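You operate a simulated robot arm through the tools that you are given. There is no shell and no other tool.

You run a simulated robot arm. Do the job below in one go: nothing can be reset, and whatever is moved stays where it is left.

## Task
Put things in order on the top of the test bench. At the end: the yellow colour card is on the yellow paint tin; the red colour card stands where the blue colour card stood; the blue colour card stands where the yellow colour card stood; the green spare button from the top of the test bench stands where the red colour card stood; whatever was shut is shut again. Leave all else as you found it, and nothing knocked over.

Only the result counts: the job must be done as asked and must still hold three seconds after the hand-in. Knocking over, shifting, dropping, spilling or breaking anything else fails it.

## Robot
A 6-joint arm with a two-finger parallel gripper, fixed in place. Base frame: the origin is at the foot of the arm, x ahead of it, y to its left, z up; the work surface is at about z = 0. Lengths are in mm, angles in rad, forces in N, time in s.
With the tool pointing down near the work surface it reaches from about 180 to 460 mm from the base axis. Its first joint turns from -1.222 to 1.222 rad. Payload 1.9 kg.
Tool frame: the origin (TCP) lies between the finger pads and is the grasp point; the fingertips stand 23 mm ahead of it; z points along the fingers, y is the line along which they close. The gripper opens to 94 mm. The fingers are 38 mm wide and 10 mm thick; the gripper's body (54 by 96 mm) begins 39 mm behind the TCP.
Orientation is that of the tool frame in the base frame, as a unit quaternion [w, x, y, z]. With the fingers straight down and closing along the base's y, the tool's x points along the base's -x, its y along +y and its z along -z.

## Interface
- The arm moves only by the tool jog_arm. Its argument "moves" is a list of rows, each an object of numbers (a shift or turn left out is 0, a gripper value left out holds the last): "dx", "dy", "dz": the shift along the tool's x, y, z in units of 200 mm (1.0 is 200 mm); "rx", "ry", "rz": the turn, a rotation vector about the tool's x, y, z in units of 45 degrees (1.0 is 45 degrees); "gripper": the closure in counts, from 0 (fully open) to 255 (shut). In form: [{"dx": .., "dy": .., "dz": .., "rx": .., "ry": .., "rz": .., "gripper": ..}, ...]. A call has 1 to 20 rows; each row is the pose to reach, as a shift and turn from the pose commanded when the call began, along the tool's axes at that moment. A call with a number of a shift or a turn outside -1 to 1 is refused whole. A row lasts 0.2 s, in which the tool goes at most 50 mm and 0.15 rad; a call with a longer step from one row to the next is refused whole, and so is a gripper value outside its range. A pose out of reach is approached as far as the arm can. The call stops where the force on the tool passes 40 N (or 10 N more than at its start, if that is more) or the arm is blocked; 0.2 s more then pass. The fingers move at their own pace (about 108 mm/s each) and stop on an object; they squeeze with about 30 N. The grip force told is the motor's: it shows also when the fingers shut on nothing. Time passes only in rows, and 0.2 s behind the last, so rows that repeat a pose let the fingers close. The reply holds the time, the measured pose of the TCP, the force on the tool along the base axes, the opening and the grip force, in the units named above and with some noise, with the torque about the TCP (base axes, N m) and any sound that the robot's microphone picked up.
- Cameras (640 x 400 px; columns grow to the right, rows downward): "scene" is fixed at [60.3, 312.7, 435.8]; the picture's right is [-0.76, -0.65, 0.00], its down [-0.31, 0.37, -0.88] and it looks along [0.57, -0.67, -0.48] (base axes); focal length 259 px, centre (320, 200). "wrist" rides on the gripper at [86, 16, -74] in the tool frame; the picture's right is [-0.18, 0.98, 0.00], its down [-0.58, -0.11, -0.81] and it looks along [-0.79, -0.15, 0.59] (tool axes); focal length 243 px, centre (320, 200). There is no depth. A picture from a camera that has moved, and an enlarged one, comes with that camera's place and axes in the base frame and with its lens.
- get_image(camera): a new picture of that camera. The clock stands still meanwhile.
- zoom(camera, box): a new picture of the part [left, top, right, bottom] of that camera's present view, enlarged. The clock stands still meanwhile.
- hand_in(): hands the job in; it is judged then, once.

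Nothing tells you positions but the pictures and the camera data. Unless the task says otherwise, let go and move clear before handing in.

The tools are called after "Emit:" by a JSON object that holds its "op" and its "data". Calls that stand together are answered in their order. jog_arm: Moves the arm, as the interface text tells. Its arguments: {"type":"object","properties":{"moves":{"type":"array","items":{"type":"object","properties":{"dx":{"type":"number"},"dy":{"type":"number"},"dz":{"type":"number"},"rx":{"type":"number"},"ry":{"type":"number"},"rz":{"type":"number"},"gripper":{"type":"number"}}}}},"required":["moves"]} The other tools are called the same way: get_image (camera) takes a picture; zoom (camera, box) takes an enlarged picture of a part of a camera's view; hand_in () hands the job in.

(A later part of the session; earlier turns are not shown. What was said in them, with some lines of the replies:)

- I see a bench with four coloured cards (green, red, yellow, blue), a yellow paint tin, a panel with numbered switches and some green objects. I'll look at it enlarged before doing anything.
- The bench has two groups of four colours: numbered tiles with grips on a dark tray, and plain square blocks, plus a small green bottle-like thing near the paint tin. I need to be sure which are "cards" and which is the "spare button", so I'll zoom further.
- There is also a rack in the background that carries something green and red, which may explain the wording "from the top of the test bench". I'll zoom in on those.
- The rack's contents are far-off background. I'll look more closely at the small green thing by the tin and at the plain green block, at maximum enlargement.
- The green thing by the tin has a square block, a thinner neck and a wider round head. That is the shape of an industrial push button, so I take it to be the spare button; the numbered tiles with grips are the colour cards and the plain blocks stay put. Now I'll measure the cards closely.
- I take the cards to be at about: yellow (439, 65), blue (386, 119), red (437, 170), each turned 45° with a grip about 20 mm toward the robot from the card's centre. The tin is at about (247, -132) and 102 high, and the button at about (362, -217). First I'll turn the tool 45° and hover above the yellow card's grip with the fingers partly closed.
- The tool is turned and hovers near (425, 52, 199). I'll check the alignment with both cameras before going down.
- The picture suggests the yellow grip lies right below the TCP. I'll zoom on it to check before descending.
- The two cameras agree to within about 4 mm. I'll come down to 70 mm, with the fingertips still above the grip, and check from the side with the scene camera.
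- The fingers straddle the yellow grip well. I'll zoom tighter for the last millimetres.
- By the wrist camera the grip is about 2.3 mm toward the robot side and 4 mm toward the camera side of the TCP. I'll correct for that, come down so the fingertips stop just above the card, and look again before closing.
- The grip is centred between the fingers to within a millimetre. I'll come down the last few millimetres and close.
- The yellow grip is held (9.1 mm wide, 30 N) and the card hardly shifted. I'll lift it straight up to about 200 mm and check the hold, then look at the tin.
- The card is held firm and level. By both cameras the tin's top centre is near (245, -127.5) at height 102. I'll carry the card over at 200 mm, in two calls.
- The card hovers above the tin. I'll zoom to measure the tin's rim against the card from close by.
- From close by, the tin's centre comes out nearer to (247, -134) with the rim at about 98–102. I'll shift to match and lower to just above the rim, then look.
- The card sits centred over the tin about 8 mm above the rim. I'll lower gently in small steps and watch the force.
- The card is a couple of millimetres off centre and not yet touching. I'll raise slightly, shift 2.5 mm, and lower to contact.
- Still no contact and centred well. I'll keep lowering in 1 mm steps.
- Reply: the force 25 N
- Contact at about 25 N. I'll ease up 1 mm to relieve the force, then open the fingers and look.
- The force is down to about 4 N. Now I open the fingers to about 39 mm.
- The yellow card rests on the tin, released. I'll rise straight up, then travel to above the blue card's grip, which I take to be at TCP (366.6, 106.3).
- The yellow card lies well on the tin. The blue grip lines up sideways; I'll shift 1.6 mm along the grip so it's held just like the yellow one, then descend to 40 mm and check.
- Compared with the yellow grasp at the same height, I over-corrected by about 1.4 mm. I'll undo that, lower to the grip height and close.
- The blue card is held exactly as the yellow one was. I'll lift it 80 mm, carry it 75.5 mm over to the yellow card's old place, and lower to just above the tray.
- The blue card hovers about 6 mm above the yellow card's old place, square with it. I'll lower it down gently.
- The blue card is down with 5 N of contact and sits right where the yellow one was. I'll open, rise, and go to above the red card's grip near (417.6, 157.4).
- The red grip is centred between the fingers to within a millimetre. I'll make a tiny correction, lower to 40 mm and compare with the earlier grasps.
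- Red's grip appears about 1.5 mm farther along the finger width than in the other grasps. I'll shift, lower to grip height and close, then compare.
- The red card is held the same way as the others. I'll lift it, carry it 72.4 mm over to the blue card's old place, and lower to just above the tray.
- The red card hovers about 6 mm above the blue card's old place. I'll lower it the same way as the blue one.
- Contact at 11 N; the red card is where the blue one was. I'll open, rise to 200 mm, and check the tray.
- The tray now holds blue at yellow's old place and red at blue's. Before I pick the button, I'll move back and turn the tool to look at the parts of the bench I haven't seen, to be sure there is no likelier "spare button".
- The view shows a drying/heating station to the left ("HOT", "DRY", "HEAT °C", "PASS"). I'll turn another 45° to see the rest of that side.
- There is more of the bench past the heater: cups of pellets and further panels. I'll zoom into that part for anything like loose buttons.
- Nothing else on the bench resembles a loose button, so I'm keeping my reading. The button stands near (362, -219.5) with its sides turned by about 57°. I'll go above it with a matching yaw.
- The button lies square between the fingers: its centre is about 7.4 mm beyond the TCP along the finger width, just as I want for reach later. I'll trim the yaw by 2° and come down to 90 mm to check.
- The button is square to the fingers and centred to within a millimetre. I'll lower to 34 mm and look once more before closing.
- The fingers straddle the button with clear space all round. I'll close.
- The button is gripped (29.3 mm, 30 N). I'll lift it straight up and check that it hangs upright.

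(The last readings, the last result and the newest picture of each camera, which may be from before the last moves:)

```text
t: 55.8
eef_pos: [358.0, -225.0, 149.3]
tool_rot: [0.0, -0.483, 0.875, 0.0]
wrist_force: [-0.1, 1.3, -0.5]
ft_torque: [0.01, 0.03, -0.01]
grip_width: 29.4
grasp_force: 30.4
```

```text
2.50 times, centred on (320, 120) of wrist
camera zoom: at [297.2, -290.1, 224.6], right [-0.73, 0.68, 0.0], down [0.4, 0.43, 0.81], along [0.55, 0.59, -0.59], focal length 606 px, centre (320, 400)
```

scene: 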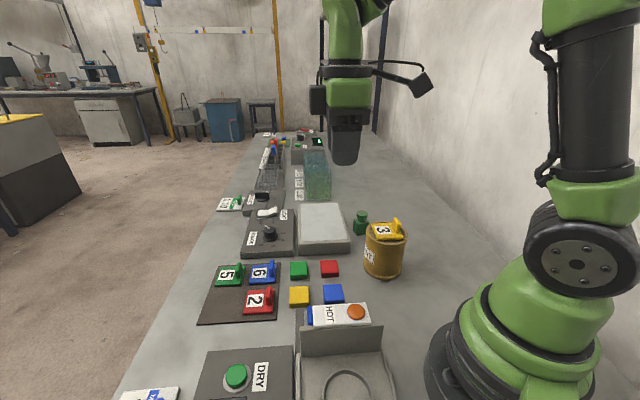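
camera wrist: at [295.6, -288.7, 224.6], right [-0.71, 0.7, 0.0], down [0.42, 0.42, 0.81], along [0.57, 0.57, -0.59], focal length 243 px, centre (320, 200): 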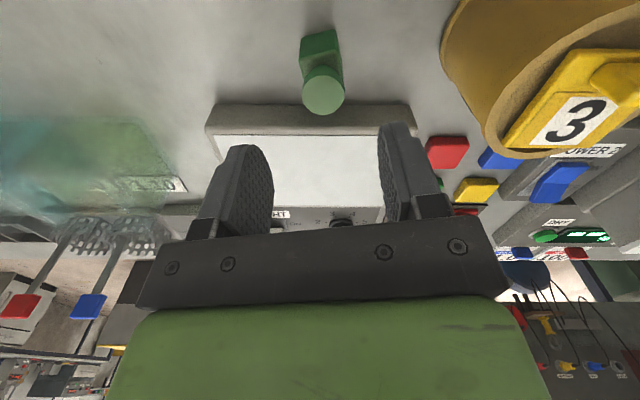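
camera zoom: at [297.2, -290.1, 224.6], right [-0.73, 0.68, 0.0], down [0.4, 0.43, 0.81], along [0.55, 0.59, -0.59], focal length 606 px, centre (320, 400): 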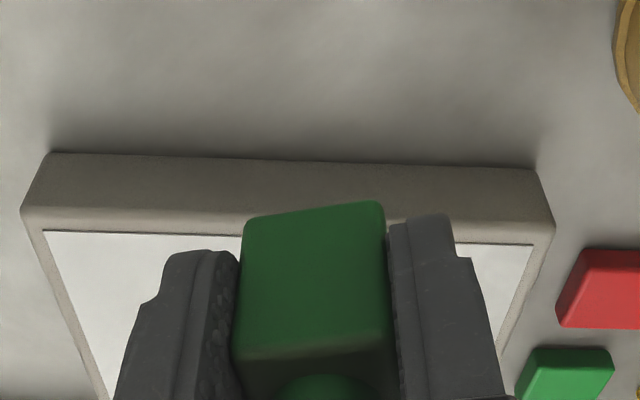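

The button is held upright and unmoved in the grip. I'll carry it at 150 mm to above the red card's old place, turning the tool to 45° to match the tray.

Emit:
{"op": "jog_arm", "data": {"moves": [{"dx": -0.06, "dy": 0.024, "rz": 0.02}, {"dx": -0.17, "dy": 0.068, "rz": 0.055}, {"dx": -0.29, "dy": 0.116, "rz": 0.09}, {"dx": -0.41, "dy": 0.164, "rz": 0.13}, {"dx": -0.53, "dy": 0.211, "rz": 0.17}, {"dx": -0.65, "dy": 0.259, "rz": 0.21}, {"dx": -0.77, "dy": 0.307, "rz": 0.25}, {"dx": -0.86, "dy": 0.343, "rz": 0.2844}, {"dx": -0.92, "dy": 0.367, "rz": 0.2844}, {"dx": -0.92, "dy": 0.367, "rz": 0.2844}]}}

Emit:
{"op": "jog_arm", "data": {"moves": [{"dx": -0.05, "dy": 0.034}, {"dx": -0.15, "dy": 0.103}, {"dx": -0.26, "dy": 0.179}, {"dx": -0.37, "dy": 0.255}, {"dx": -0.48, "dy": 0.331}, {"dx": -0.59, "dy": 0.406}, {"dx": -0.7, "dy": 0.482}, {"dx": -0.77, "dy": 0.53}, {"dx": -0.8165, "dy": 0.5625}, {"dx": -0.8165, "dy": 0.5625}]}}

Emit:
{"op": "get_image", "data": {"camera": "wrist"}}

Emit:
{"op": "get_image", "data": {"camera": "scene"}}

```text
t: 58.0
eef_pos: [393.0, -29.8, 149.9]
tool_rot: [0.0, -0.383, 0.924, 0.0]
wrist_force: [-0.3, -1.4, -1.2]
ft_torque: [0.01, -0.01, -0.03]
grip_width: 29.6
grasp_force: 30.2
```

```text
t: 60.2
eef_pos: [429.0, 165.2, 149.9]
tool_rot: [0.0, -0.383, 0.924, 0.0]
wrist_force: [-0.4, 0.0, -0.5]
ft_torque: [0.01, 0.01, 0.03]
grip_width: 29.6
grasp_force: 29.9
```

```text
taken
camera wrist: at [355.4, 114.4, 225.2], right [-0.57, 0.82, 0.0], down [0.49, 0.33, 0.81], along [0.67, 0.46, -0.59], focal length 243 px, centre (320, 200)
```

wrist: 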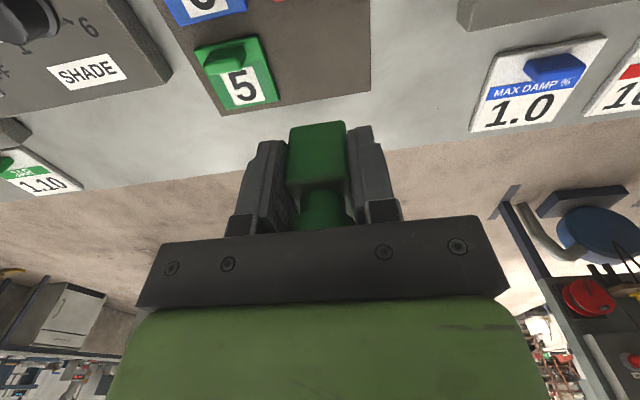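

```text
taken
```

scene: 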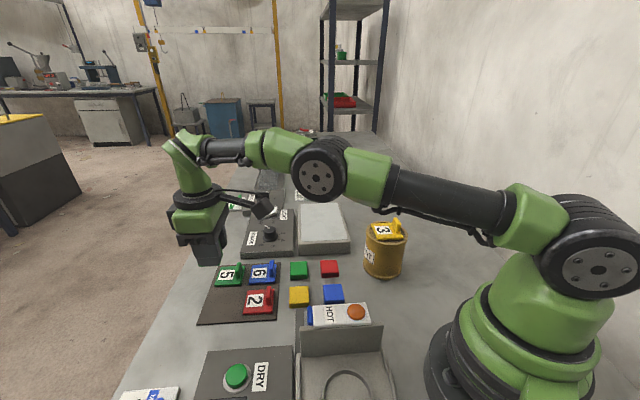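

The arm reaches the spot at (429, 165). I'll lower to 60 mm, leaving the button about 25 mm above the tray, and check both views.

Emit:
{"op": "jog_arm", "data": {"moves": [{"dz": 0.1}, {"dz": 0.22}, {"dz": 0.34}, {"dz": 0.42}, {"dz": 0.45}, {"dz": 0.45}]}}

Emit:
{"op": "zoom", "data": {"camera": "scene", "box": [180, 225, 300, 330]}}

Emit:
{"op": "zoom", "data": {"camera": "wrist", "box": [160, 0, 460, 200]}}

```text
t: 61.6
eef_pos: [428.5, 164.1, 59.1]
tool_rot: [0.001, -0.382, 0.924, -0.001]
wrist_force: [0.1, 0.0, -0.9]
ft_torque: [-0.01, 0.01, 0.01]
grip_width: 29.7
grasp_force: 29.5
```

```text
3.81 times, centred on (240, 278) of scene
camera zoom: at [60.3, 312.7, 435.8], right [-0.76, -0.65, 0.0], down [-0.31, 0.37, -0.88], along [0.57, -0.67, -0.48], focal length 985 px, centre (625, -95)
```

zoom: 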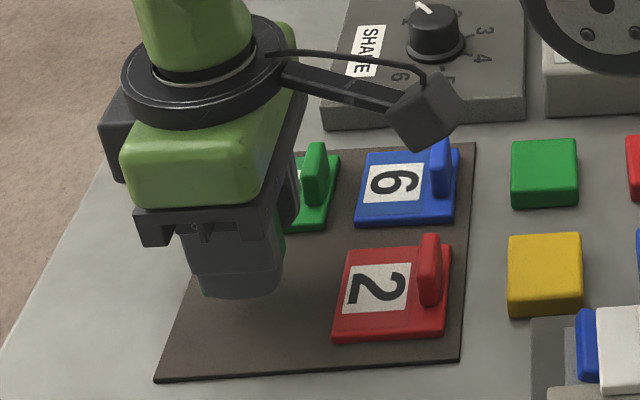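

```text
2.00 times, centred on (310, 100) of wrist
camera zoom: at [355.8, 114.6, 134.2], right [-0.57, 0.82, 0.0], down [0.49, 0.33, 0.81], along [0.67, 0.46, -0.59], focal length 485 px, centre (340, 400)
```

zoom: 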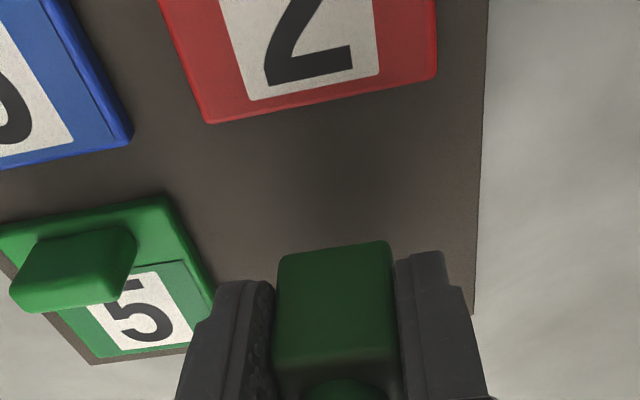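

The spot looks right; I'll zoom on the neighbouring card edges to fine-tune the position before setting the button down.

Emit:
{"op": "zoom", "data": {"camera": "wrist", "box": [220, 0, 400, 80]}}

Emit:
{"op": "zoom", "data": {"camera": "wrist", "box": [150, 60, 310, 190]}}

```text
3.56 times, centred on (310, 40) of wrist
camera zoom: at [355.8, 114.6, 134.2], right [-0.57, 0.82, 0.0], down [0.49, 0.33, 0.81], along [0.67, 0.46, -0.59], focal length 863 px, centre (356, 769)
```

zoom: 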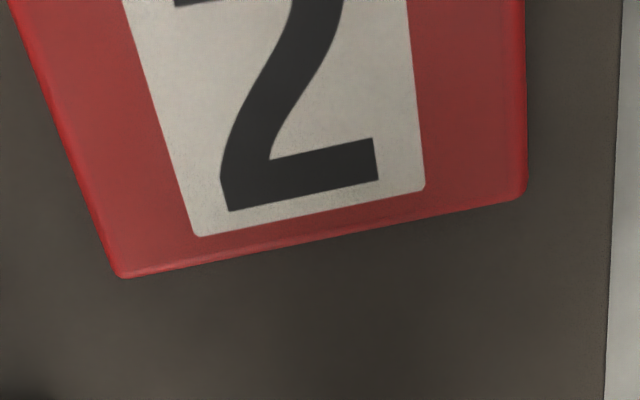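

```text
3.08 times, centred on (230, 125) of wrist
camera zoom: at [355.8, 114.6, 134.2], right [-0.57, 0.82, 0.0], down [0.49, 0.33, 0.81], along [0.67, 0.46, -0.59], focal length 746 px, centre (597, 431)
```

zoom: 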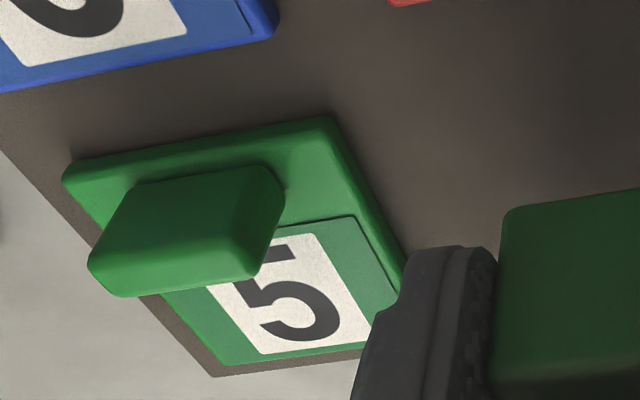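

The neighbours confirm the spot to within a millimetre, so I'll lower: first to 40 mm, then in small steps to contact.

Emit:
{"op": "jog_arm", "data": {"moves": [{"dx": 0.0, "dy": 0.002, "dz": 0.04}, {"dx": 0.0, "dy": 0.002, "dz": 0.07}, {"dx": 0.0, "dy": 0.002, "dz": 0.095}, {"dx": 0.0, "dy": 0.002, "dz": 0.105}, {"dx": 0.0, "dy": 0.002, "dz": 0.11}, {"dx": 0.0, "dy": 0.002, "dz": 0.11}]}}

Emit:
{"op": "zoom", "data": {"camera": "scene", "box": [190, 245, 290, 330]}}

Emit:
{"op": "zoom", "data": {"camera": "wrist", "box": [160, 0, 460, 200]}}

```text
t: 63.0
eef_pos: [425.9, 164.1, 36.8]
tool_rot: [0.0, -0.382, 0.924, 0.0]
wrist_force: [-0.7, 0.9, -0.5]
ft_torque: [0.0, -0.02, 0.01]
grip_width: 29.6
grasp_force: 30.4
```

```text
4.71 times, centred on (240, 288) of scene
camera zoom: at [60.3, 312.7, 435.8], right [-0.76, -0.65, 0.0], down [-0.31, 0.37, -0.88], along [0.57, -0.67, -0.48], focal length 1217 px, centre (696, -212)
```

zoom: 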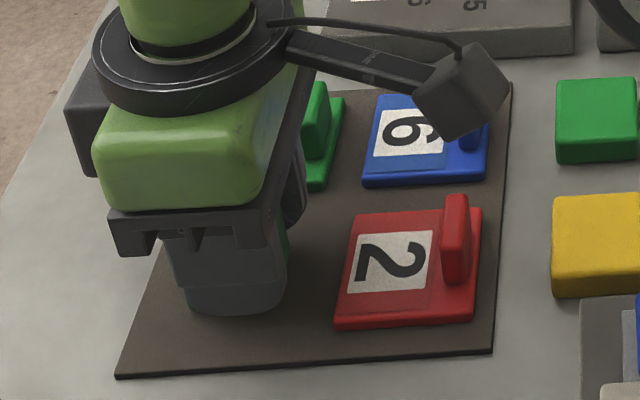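

```text
2.00 times, centred on (310, 100) of wrist
camera zoom: at [353.2, 114.4, 112.7], right [-0.57, 0.82, 0.0], down [0.49, 0.33, 0.81], along [0.67, 0.46, -0.59], focal length 485 px, centre (340, 400)
```

zoom: 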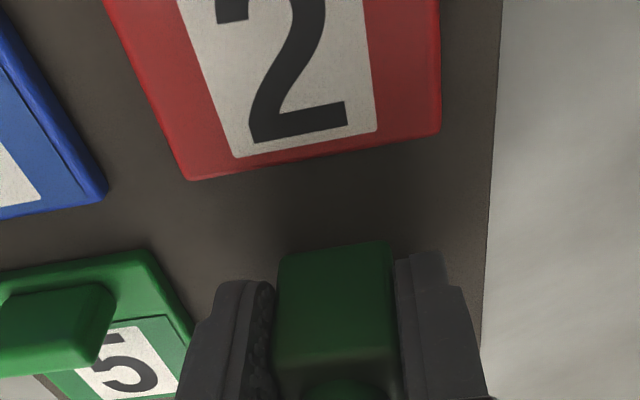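

The arm is at its reach limit here: it ended 2.6 mm short in x with no contact force. A slight 1.6° outward tilt gives the missing reach, so I'll raise 3 mm, tilt, and see if it gets there.

Emit:
{"op": "jog_arm", "data": {"moves": [{"dz": -0.015}, {"dz": -0.015, "ry": -0.018}, {"dz": -0.015, "ry": -0.035}, {"dz": -0.015, "ry": -0.035}]}}

Emit:
{"op": "zoom", "data": {"camera": "wrist", "box": [160, 0, 460, 200]}}

```text
t: 64.0
eef_pos: [429.0, 166.2, 39.9]
tool_rot: [0.013, -0.382, 0.924, 0.006]
wrist_force: [-0.4, -0.1, -1.5]
ft_torque: [-0.01, 0.06, 0.0]
grip_width: 29.5
grasp_force: 30.1
```

```text
2.00 times, centred on (310, 100) of wrist
camera zoom: at [354.3, 113.0, 113.1], right [-0.56, 0.83, 0.01], down [0.47, 0.32, 0.82], along [0.68, 0.47, -0.57], focal length 485 px, centre (340, 400)
```

zoom: 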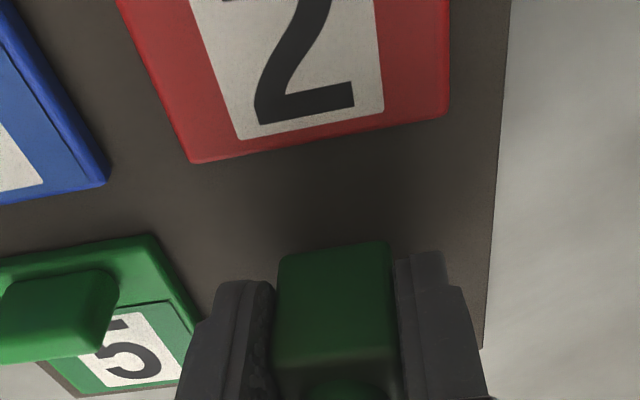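

With the slight tilt the TCP reaches (429, 166). Now I lower in small steps to contact.

Emit:
{"op": "jog_arm", "data": {"moves": [{"dz": 0.008}, {"dz": 0.014}, {"dz": 0.018}, {"dz": 0.018}]}}

```text
t: 65.0
eef_pos: [428.8, 164.8, 36.7]
tool_rot: [0.014, -0.382, 0.924, 0.005]
wrist_force: [-2.8, -3.1, 8.1]
ft_torque: [-0.13, 0.15, 0.0]
grip_width: 29.6
grasp_force: 30.4
```

Contact at 8 N. I'll open the fingers to about 45 mm, let the button settle, and check.

Emit:
{"op": "jog_arm", "data": {"moves": [{"dz": -0.002, "gripper": 170}, {"dz": -0.002, "gripper": 133}, {"dz": -0.002, "gripper": 133}, {"dz": -0.002, "gripper": 133}]}}

Emit:
{"op": "zoom", "data": {"camera": "wrist", "box": [160, 0, 460, 200]}}

Emit:
{"op": "zoom", "data": {"camera": "scene", "box": [190, 245, 290, 330]}}

```text
t: 66.0
eef_pos: [429.2, 165.8, 37.4]
tool_rot: [0.013, -0.382, 0.924, 0.006]
wrist_force: [0.1, 0.0, 0.0]
ft_torque: [0.03, -0.02, 0.02]
grip_width: 45.0
grasp_force: 0.2
```

```text
2.00 times, centred on (310, 100) of wrist
camera zoom: at [354.3, 113.4, 110.1], right [-0.57, 0.82, 0.01], down [0.47, 0.32, 0.82], along [0.68, 0.47, -0.57], focal length 485 px, centre (340, 400)
```

zoom: 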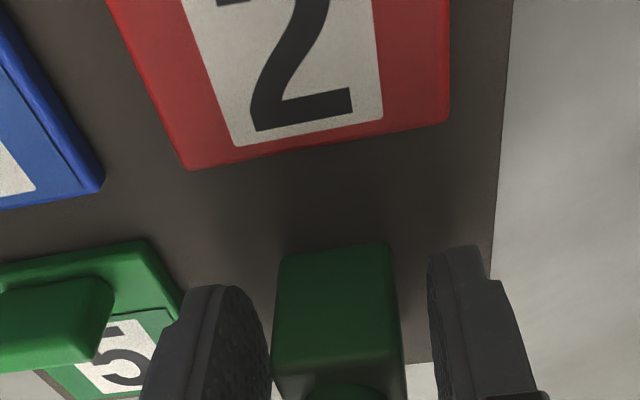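

```text
4.71 times, centred on (240, 288) of scene
camera zoom: at [60.3, 312.7, 435.8], right [-0.76, -0.65, 0.0], down [-0.31, 0.37, -0.88], along [0.57, -0.67, -0.48], focal length 1217 px, centre (696, -212)
```

zoom: 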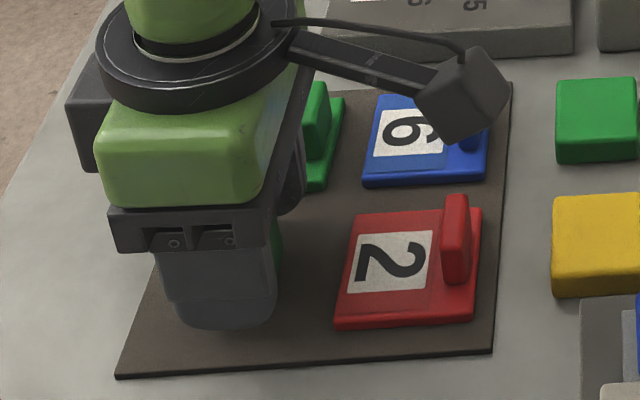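

The button stands free on its own. I'll rise straight up slowly and check the result.

Emit:
{"op": "jog_arm", "data": {"moves": [{"dz": -0.03}, {"dz": -0.08}, {"dz": -0.15}, {"dz": -0.25}, {"dz": -0.38}, {"dz": -0.5}, {"dz": -0.6}, {"dz": -0.7}, {"dz": -0.7}]}}

Emit:
{"op": "zoom", "data": {"camera": "scene", "box": [180, 230, 300, 330]}}

Emit:
{"op": "get_image", "data": {"camera": "wrist"}}

```text
t: 68.0
eef_pos: [426.3, 162.9, 176.6]
tool_rot: [0.013, -0.382, 0.924, 0.005]
wrist_force: [-0.3, -0.2, -0.7]
ft_torque: [0.03, -0.01, -0.02]
grip_width: 44.6
grasp_force: 0.0
```

```text
4.00 times, centred on (240, 280) of scene
camera zoom: at [60.3, 312.7, 435.8], right [-0.76, -0.65, 0.0], down [-0.31, 0.37, -0.88], along [0.57, -0.67, -0.48], focal length 1034 px, centre (640, -120)
```

zoom: 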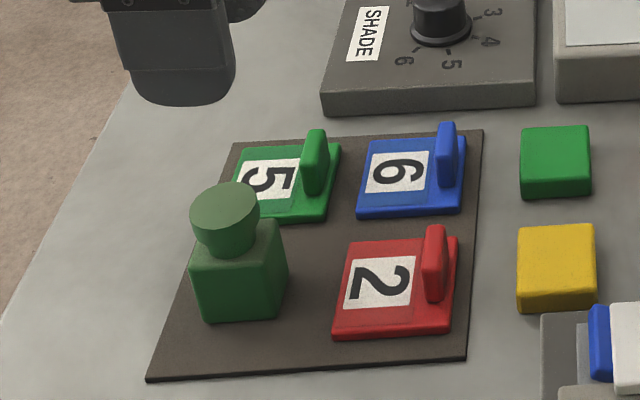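

```text
taken
camera wrist: at [351.8, 110.7, 250.4], right [-0.57, 0.82, 0.01], down [0.47, 0.32, 0.82], along [0.68, 0.47, -0.57], focal length 243 px, centre (320, 200)
```

wrist: 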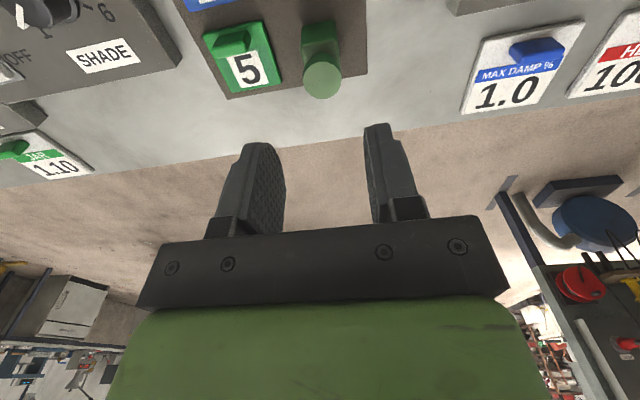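

All four moves look done: the button stands upright where the red card was, within about 2 mm. I'll move the arm clear, back toward its starting pose, and then check everything.

Emit:
{"op": "jog_arm", "data": {"moves": [{"dx": 0.02, "dz": -0.1, "ry": 0.01, "rz": 0.0}, {"dx": 0.1, "dz": -0.22, "ry": 0.02, "rz": 0.12}, {"dx": 0.2, "dz": -0.34, "ry": 0.035, "rz": 0.25}, {"dx": 0.32, "dz": -0.46, "ry": 0.035, "rz": 0.4}, {"dx": 0.45, "dz": -0.58, "ry": 0.035, "rz": 0.55}, {"dx": 0.58, "dz": -0.66, "ry": 0.035, "rz": 0.7}, {"dx": 0.72, "dz": -0.72, "ry": 0.035, "rz": 0.85}, {"dx": 0.86, "dz": -0.74, "ry": 0.035, "rz": 1.0}, {"dx": 0.98, "dz": -0.74, "ry": 0.035, "rz": 1.0}, {"dx": 0.98, "dz": -0.74, "ry": 0.035, "rz": 1.0}]}}

Emit:
{"op": "get_image", "data": {"camera": "scene"}}

Emit:
{"op": "zoom", "data": {"camera": "scene", "box": [180, 180, 440, 342]}}

Emit:
{"op": "zoom", "data": {"camera": "scene", "box": [350, 205, 430, 285]}}

Emit:
{"op": "get_image", "data": {"camera": "wrist"}}

```text
t: 70.2
eef_pos: [284.8, 21.4, 319.4]
tool_rot: [-0.003, -0.001, 1.0, 0.004]
wrist_force: [-0.5, -0.1, 0.6]
ft_torque: [0.0, 0.02, -0.01]
grip_width: 45.2
grasp_force: 0.0
```

```text
taken
```

scene: 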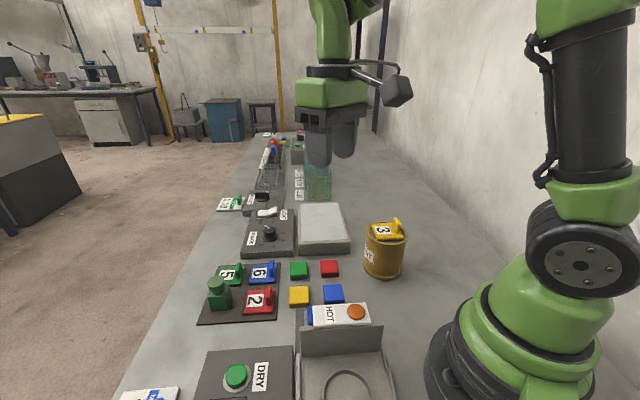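

```text
2.46 times, centred on (310, 261) of scene
camera zoom: at [60.3, 312.7, 435.8], right [-0.76, -0.65, 0.0], down [-0.31, 0.37, -0.88], along [0.57, -0.67, -0.48], focal length 636 px, centre (345, 50)
```

zoom: 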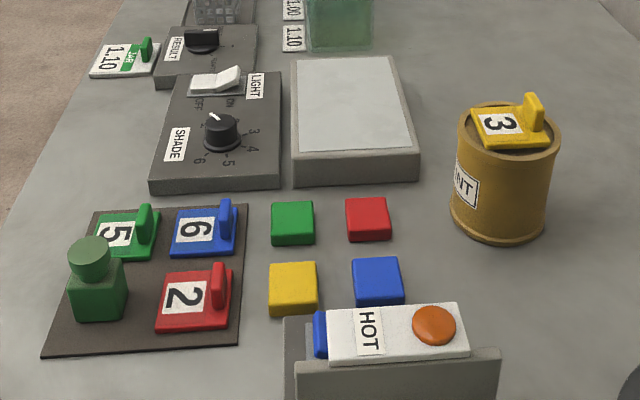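

```text
5.00 times, centred on (390, 245) of scene
camera zoom: at [60.3, 312.7, 435.8], right [-0.76, -0.65, 0.0], down [-0.31, 0.37, -0.88], along [0.57, -0.67, -0.48], focal length 1293 px, centre (-30, -25)
```

zoom: 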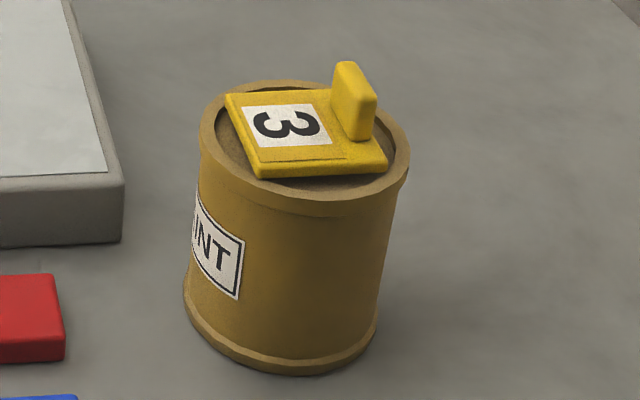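

```text
taken
camera wrist: at [197.8, 35.5, 395.7], right [0.18, 0.98, 0.01], down [0.59, -0.12, 0.8], along [0.79, -0.14, -0.6], focal length 243 px, centre (320, 200)
```

wrist: 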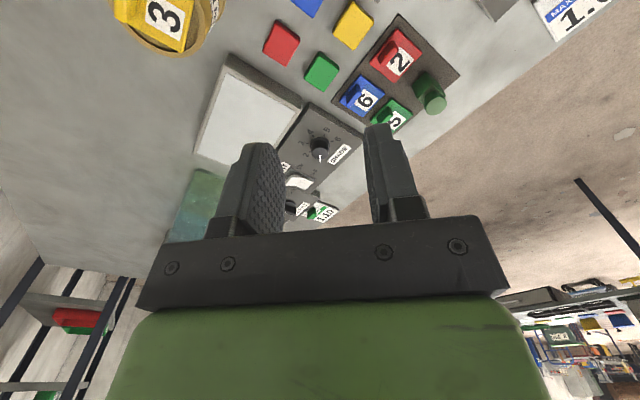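

Everything matches the task as I read it: the yellow card is on the paint tin, blue is at yellow's old place, red at blue's, and the green button stands upright at red's. Nothing else has shifted and the arm is clear, so I'm handing in.

Emit:
{"op": "hand_in", "data": {}}

```text
The job is handed in.
```

I made all four moves and handed the job in; no verdict has come back. At the last look nothing was knocked over, nothing else had shifted, and the arm was clear with the gripper empty.

| Item | Where it ended up |
|---|---|
| Yellow card (3) | Resting on top of the yellow paint tin, close to centred |
| Blue card (6) | Where the yellow card stood, within about 1 mm by the camera |
| Red card (2) | Where the blue card stood, within about 1 mm by the camera |
| Green spare button | Upright where the red card stood, within about 2 mm |

- **What counted as the button:** nothing on the bench is labelled "spare button". I took the small green piece that stood by the tin, a square block with a neck and a wide round head, to be it. If the plain green square block was meant instead, that last move is wrong.
- **What counted as the cards:** I took the numbered tiles with grips on the dark tray to be the colour cards, and left the four plain blocks alone.
- **Shut things:** I opened nothing, so nothing needed shutting again.
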